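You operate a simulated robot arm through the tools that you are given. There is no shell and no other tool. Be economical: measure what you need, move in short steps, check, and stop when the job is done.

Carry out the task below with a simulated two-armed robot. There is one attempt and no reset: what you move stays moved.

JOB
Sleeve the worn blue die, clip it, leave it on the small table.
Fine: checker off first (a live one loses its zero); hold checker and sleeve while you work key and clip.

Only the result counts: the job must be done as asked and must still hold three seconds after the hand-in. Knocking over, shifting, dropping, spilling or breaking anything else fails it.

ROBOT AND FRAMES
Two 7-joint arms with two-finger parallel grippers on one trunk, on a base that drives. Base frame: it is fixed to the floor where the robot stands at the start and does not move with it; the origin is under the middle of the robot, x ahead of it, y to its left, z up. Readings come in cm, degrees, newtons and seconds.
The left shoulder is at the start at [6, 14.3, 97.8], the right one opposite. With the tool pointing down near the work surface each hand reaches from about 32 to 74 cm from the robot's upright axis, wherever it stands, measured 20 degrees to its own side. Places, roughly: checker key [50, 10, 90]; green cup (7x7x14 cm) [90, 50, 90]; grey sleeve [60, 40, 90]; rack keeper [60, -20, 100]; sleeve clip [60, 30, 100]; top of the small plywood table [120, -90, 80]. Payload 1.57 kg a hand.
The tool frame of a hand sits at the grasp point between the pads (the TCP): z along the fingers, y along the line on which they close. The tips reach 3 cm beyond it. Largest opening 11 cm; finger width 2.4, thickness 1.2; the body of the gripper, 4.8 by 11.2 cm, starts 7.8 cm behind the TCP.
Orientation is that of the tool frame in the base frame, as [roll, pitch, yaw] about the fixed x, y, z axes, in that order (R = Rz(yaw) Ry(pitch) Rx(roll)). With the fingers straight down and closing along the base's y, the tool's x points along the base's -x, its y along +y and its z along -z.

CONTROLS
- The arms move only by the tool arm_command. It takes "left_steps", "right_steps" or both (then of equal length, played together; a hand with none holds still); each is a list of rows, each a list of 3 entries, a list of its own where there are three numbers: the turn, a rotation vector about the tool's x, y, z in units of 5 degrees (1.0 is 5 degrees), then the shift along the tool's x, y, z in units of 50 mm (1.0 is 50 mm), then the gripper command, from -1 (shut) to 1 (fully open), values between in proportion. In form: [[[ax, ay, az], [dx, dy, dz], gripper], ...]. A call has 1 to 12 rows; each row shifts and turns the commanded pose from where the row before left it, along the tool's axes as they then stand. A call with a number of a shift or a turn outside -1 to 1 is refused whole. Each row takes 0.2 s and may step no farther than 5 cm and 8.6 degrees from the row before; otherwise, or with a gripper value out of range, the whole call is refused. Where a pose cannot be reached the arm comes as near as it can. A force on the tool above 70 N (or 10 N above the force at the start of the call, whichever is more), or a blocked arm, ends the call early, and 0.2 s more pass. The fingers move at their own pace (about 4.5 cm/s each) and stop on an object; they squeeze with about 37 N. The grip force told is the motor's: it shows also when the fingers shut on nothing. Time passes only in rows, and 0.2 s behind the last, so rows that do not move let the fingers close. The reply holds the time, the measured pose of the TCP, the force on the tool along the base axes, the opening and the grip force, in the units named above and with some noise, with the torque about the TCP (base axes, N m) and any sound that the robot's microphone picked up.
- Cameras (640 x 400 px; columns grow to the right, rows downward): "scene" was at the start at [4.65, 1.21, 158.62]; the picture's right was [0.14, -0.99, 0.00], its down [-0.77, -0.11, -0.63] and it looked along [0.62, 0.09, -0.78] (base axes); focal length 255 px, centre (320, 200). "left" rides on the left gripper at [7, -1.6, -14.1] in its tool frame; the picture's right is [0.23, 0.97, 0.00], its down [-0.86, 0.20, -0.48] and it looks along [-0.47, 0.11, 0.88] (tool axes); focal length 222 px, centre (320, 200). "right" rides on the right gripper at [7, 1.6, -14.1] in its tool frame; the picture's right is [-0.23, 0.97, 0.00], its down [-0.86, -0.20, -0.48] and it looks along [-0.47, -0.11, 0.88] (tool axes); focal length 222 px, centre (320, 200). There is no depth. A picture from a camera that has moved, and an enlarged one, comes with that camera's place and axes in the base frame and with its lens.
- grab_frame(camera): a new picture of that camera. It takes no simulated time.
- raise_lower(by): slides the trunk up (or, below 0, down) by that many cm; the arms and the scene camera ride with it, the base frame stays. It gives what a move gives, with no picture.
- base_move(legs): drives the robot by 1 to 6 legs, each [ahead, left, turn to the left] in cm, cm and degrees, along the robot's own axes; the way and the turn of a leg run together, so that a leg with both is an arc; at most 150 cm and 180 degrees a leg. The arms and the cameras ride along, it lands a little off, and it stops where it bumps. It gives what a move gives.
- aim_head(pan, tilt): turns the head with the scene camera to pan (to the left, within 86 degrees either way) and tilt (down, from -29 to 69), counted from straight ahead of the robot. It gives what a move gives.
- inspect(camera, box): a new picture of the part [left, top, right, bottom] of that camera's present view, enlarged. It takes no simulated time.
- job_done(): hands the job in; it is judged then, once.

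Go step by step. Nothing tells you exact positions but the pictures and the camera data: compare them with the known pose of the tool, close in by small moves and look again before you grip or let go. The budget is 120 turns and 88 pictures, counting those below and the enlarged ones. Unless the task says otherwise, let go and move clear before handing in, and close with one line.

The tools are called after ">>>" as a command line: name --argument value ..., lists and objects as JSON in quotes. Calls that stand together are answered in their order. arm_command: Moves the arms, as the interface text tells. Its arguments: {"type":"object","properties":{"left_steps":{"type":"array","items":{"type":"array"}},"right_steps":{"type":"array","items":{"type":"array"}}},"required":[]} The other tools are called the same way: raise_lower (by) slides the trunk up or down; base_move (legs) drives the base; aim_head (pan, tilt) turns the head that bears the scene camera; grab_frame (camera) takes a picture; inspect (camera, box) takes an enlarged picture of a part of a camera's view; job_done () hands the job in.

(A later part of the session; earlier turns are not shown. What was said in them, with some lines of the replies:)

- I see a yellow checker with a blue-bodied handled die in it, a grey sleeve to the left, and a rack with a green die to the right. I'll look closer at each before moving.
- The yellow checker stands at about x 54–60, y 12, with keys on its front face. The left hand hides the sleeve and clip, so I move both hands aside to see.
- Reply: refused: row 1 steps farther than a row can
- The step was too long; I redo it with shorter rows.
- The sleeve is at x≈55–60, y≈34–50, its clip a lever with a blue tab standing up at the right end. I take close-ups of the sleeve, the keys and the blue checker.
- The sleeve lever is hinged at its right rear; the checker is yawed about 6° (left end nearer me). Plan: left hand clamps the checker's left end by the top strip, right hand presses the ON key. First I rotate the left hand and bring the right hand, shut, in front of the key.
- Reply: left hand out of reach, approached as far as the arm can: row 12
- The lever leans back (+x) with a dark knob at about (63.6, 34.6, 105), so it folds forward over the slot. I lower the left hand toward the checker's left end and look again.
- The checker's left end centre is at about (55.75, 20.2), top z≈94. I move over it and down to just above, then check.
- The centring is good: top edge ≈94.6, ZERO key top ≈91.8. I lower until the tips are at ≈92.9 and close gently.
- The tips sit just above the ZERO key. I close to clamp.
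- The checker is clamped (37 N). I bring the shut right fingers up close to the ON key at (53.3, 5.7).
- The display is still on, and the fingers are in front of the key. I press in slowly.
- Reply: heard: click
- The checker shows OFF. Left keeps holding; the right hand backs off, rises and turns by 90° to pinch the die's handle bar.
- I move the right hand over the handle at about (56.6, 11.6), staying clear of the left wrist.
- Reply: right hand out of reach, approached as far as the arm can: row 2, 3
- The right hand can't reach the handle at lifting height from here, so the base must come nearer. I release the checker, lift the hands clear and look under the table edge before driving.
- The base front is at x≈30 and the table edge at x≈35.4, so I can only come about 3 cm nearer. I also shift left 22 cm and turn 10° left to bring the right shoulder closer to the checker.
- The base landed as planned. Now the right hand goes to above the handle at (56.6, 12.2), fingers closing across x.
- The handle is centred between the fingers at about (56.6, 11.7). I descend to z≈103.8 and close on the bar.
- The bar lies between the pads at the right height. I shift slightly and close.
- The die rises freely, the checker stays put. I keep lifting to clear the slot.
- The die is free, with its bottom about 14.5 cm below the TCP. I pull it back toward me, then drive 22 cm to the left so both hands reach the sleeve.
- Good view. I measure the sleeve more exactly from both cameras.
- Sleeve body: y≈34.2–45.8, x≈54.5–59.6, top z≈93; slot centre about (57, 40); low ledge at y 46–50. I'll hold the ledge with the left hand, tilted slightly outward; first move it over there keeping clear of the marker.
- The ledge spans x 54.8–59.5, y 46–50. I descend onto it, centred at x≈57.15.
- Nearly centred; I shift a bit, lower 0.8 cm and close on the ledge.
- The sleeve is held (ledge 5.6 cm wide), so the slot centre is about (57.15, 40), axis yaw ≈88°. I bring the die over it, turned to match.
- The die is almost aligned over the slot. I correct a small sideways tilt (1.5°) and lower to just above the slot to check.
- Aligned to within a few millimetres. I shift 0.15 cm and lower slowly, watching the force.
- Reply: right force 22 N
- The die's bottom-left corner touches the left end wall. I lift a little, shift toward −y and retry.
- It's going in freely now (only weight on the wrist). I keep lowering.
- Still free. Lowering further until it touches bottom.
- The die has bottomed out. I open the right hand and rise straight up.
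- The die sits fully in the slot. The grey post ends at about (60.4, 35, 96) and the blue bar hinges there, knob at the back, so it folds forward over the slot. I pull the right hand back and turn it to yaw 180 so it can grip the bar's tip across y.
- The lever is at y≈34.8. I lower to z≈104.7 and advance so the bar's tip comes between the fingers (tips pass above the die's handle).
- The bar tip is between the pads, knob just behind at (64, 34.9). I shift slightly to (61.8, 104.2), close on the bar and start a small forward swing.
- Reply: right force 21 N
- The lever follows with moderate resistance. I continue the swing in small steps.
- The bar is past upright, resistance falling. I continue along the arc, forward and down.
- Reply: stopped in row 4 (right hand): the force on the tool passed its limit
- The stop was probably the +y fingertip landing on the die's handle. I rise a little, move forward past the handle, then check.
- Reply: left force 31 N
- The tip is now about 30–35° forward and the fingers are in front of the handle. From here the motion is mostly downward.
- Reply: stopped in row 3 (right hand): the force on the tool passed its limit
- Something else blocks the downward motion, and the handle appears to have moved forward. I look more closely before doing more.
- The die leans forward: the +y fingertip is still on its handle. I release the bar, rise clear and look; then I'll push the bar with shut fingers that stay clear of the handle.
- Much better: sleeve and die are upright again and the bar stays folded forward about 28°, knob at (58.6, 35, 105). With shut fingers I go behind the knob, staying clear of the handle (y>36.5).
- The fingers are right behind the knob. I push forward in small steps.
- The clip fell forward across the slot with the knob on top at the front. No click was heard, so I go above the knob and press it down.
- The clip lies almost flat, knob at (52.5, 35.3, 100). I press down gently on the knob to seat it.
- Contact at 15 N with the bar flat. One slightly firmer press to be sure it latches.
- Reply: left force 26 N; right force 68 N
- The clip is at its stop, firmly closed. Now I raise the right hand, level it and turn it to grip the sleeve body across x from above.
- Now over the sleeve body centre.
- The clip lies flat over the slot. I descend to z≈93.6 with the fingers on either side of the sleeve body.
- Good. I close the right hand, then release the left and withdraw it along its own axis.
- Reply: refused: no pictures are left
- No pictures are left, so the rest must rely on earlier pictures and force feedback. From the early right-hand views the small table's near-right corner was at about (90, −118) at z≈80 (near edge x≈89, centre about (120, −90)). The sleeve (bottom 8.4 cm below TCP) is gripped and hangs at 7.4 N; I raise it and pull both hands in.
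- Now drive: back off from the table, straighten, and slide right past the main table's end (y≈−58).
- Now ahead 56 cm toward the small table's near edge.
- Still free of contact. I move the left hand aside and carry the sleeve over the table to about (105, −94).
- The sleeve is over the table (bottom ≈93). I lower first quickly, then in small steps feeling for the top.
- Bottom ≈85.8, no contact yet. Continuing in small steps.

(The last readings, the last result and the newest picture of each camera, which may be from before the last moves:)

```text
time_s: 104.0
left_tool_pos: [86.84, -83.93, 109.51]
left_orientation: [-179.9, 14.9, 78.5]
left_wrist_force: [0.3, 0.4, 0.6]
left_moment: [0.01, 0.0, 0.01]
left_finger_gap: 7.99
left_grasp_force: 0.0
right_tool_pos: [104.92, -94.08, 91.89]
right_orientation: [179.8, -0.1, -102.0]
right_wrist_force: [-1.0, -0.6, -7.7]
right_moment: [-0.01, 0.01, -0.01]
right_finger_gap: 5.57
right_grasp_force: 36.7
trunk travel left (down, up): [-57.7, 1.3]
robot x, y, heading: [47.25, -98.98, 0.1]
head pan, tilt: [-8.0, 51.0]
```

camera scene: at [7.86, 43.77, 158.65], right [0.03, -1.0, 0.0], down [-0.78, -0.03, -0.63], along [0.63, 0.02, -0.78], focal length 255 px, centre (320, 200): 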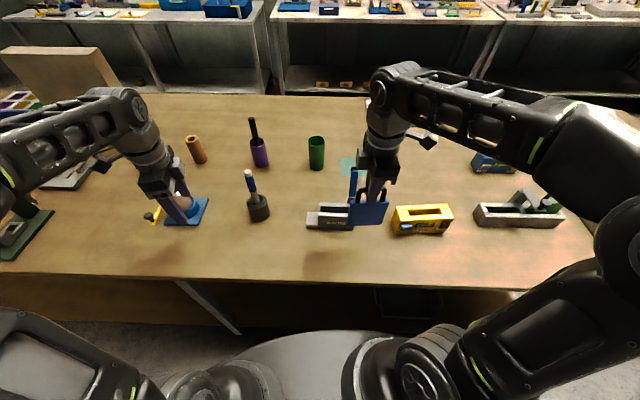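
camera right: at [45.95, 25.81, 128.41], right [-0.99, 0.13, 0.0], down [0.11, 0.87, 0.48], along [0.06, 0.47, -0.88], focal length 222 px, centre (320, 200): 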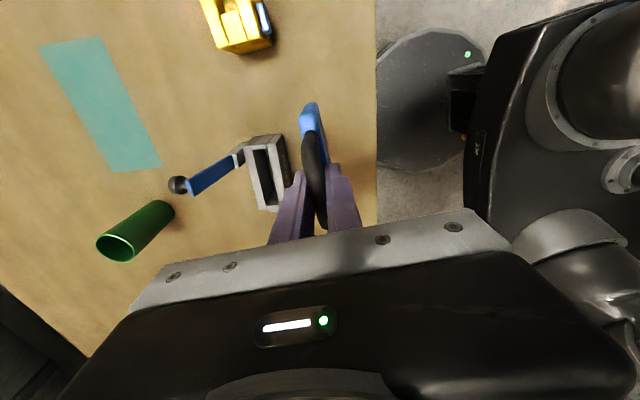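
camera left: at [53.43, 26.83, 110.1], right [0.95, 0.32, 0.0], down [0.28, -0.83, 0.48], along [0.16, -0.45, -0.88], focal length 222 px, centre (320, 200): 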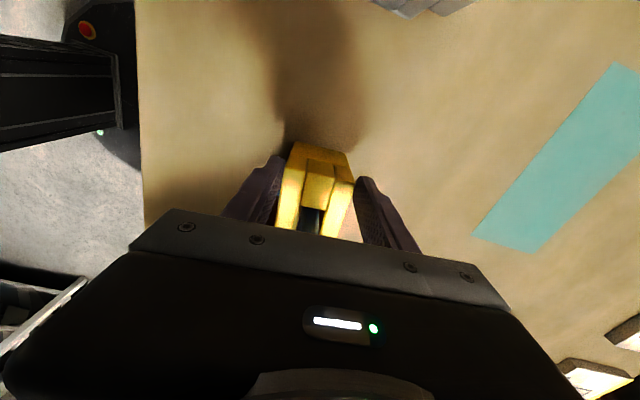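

>>> arm_command --right_steps '[[[0, 0, 0], [0, 0, 0.1], -1], [[0, 0, 0], [0, 0, 0.1], -1], [[0, 0, 0], [0, 0, 0], -1]]'

>>> arm_command --right_steps '[[[0, 0, 0], [0, 0, 0.08], -1], [[0, 0, 0], [0, 0, 0.08], -1], [[0, 0, 0], [0, 0, 0], -1]]'

```text
time_s: 104.8
left_tool_pos: [86.91, -83.92, 109.48]
left_orientation: [-179.9, 14.8, 78.5]
left_wrist_force: [0.5, 0.4, -0.2]
left_moment: [0.02, 0.0, 0.02]
left_finger_gap: 7.99
left_grasp_force: 0.1
right_tool_pos: [104.79, -94.04, 90.75]
right_orientation: [179.7, -0.1, -102.0]
right_wrist_force: [0.1, -0.1, -7.2]
right_moment: [0.01, 0.02, 0.02]
right_finger_gap: 5.56
right_grasp_force: 36.4
trunk travel left (down, up): [-57.7, 1.3]
robot x, y, heading: [47.24, -98.67, 0.2]
head pan, tilt: [-8.0, 51.0]
```

```text
time_s: 105.6
left_tool_pos: [86.77, -84.0, 109.46]
left_orientation: [-179.9, 14.8, 78.5]
left_wrist_force: [-0.3, -0.3, 0.1]
left_moment: [0.02, 0.01, -0.03]
left_finger_gap: 7.98
left_grasp_force: 0.1
right_tool_pos: [104.78, -94.06, 89.95]
right_orientation: [179.8, -0.1, -102.0]
right_wrist_force: [0.0, -0.4, -6.1]
right_moment: [-0.02, 0.03, 0.01]
right_finger_gap: 5.54
right_grasp_force: 36.8
trunk travel left (down, up): [-57.7, 1.3]
robot x, y, heading: [47.2, -98.87, 0.0]
head pan, tilt: [-8.0, 51.0]
```

Bottom ≈81.5, still free. Smaller steps from here.

>>> arm_command --right_steps '[[[0, 0, 0], [0, 0, 0.06], -1], [[0, 0, 0], [0, 0, 0.06], -1], [[0, 0, 0], [0, 0, 0], -1]]'

>>> arm_command --right_steps '[[[0, 0, 0], [0, 0, 0.06], -1], [[0, 0, 0], [0, 0, 0.06], -1], [[0, 0, 0], [0, 0, 0], -1]]'

```text
time_s: 106.4
left_tool_pos: [86.74, -83.79, 109.53]
left_orientation: [180.0, 14.8, 78.5]
left_wrist_force: [0.2, 0.3, 0.5]
left_moment: [0.05, -0.01, 0.04]
left_finger_gap: 7.98
left_grasp_force: 0.1
right_tool_pos: [104.81, -94.15, 89.35]
right_orientation: [179.9, 0.1, -102.0]
right_wrist_force: [-0.4, 0.5, -6.4]
right_moment: [-0.02, 0.05, 0.0]
right_finger_gap: 5.57
right_grasp_force: 37.1
trunk travel left (down, up): [-57.7, 1.3]
robot x, y, heading: [47.53, -98.72, 0.0]
head pan, tilt: [-8.0, 51.0]
```

```text
time_s: 107.2
left_tool_pos: [86.82, -83.95, 109.48]
left_orientation: [-180.0, 14.8, 78.5]
left_wrist_force: [-0.9, -0.7, 0.1]
left_moment: [0.02, 0.0, 0.02]
left_finger_gap: 7.96
left_grasp_force: 0.0
right_tool_pos: [104.74, -94.11, 88.74]
right_orientation: [179.8, -0.1, -102.0]
right_wrist_force: [-0.5, -0.2, -6.7]
right_moment: [0.0, 0.02, -0.02]
right_finger_gap: 5.55
right_grasp_force: 37.3
trunk travel left (down, up): [-57.7, 1.3]
robot x, y, heading: [47.27, -98.75, 0.2]
head pan, tilt: [-8.0, 51.0]
```

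>>> arm_command --right_steps '[[[0, 0, 0], [0, 0, 0.06], -1], [[0, 0, 0], [0, 0, 0.06], -1], [[0, 0, 0], [0, 0, 0], -1]]'

>>> arm_command --right_steps '[[[0, 0, 0], [0, 0, 0.06], -1], [[0, 0, 0], [0, 0, 0.06], -1], [[0, 0, 0], [0, 0, 0], -1]]'

```text
time_s: 108.0
left_tool_pos: [86.66, -83.91, 109.47]
left_orientation: [180.0, 14.8, 78.5]
left_wrist_force: [0.1, 0.0, -0.7]
left_moment: [0.02, 0.03, 0.04]
left_finger_gap: 7.98
left_grasp_force: 0.0
right_tool_pos: [104.73, -93.97, 88.44]
right_orientation: [-179.9, -0.1, -102.0]
right_wrist_force: [-1.3, -0.2, 10.0]
right_moment: [-1.06, 0.32, -0.1]
right_finger_gap: 5.55
right_grasp_force: 37.0
trunk travel left (down, up): [-57.7, 1.3]
robot x, y, heading: [46.96, -98.51, -0.0]
head pan, tilt: [-8.0, 51.0]
```

```text
time_s: 108.8
left_tool_pos: [86.58, -83.89, 109.64]
left_orientation: [179.9, 14.7, 78.5]
left_wrist_force: [0.4, -0.5, 0.3]
left_moment: [-0.01, -0.02, -0.01]
left_finger_gap: 7.99
left_grasp_force: 0.0
right_tool_pos: [104.8, -93.98, 88.01]
right_orientation: [-179.8, 0.2, -101.9]
right_wrist_force: [2.4, 0.2, 32.0]
right_moment: [0.1, 0.12, -0.06]
right_finger_gap: 5.58
right_grasp_force: 36.7
trunk travel left (down, up): [-57.7, 1.3]
robot x, y, heading: [47.12, -99.08, -0.1]
head pan, tilt: [-8.0, 51.0]
```

Contact at bottom z≈80, exactly the table's height, and it has settled flat. I ease the load, open slowly and rise straight up.

>>> arm_command --right_steps '[[[0, 0, 0], [0, 0, -0.06], -1], [[0, 0, 0], [0, 0, 0], -0.1], [[0, 0, 0], [0, 0, 0], 0.1], [[0, 0, 0], [0, 0, 0], 0.45], [[0, 0, 0], [0, 0, 0], 0.45], [[0, 0, 0], [0, 0, -0.3], 0.45], [[0, 0, 0], [0, 0, -0.5], 0.45], [[0, 0, 0], [0, 0, -0.7], 0.45], [[0, 0, 0], [0, 0, -0.7], 0.45], [[0, 0, 0], [0, 0, -0.7], 0.45], [[0, 0, 0], [0, 0, 0], 0.45]]'

```text
time_s: 111.2
left_tool_pos: [86.76, -83.94, 109.44]
left_orientation: [-180.0, 14.8, 78.5]
left_wrist_force: [-0.2, -1.3, 0.9]
left_moment: [-0.01, -0.01, 0.02]
left_finger_gap: 7.99
left_grasp_force: 0.0
right_tool_pos: [104.94, -94.06, 102.52]
right_orientation: [179.8, -0.1, -102.1]
right_wrist_force: [-0.4, 0.7, -0.3]
right_moment: [0.0, 0.0, 0.01]
right_finger_gap: 7.96
right_grasp_force: 0.0
trunk travel left (down, up): [-57.7, 1.3]
robot x, y, heading: [46.95, -99.15, 0.1]
head pan, tilt: [-8.0, 51.0]
```

Released without dragging. I draw the hand back clear and then hand in.

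>>> arm_command --right_steps '[[[0, 0, 0], [0, 0, -0.4], 0.45], [[0, 0, 0], [0.4, 0.8, 0], 0.45], [[0, 0, 0], [0.4, 0.8, 0], 0.45], [[0, 0, 0], [0.4, 0.8, 0], 0.45], [[0, 0, 0], [0, 0, 0], 0.45]]'

>>> job_done

```text
time_s: 112.4
left_tool_pos: [86.8, -83.85, 109.51]
left_orientation: [180.0, 14.9, 78.5]
left_wrist_force: [0.1, 0.4, -0.9]
left_moment: [-0.02, 0.01, -0.01]
left_finger_gap: 7.97
left_grasp_force: 0.0
right_tool_pos: [91.9, -97.41, 104.44]
right_orientation: [179.9, 0.0, -101.9]
right_wrist_force: [0.1, -0.9, 0.2]
right_moment: [-0.02, 0.05, 0.04]
right_finger_gap: 7.97
right_grasp_force: 0.0
trunk travel left (down, up): [-57.7, 1.3]
robot x, y, heading: [47.31, -98.57, 0.0]
head pan, tilt: [-8.0, 51.0]
```

```text
The job is handed in.
```

I switched the checker off, put the worn blue die in its sleeve, closed the clip, and set the sleeve down on the small table. The picture budget ran out before the carry, so I placed it by force feedback and never saw it there: it touched down at z≈80, the table's height, and I let go and moved clear.
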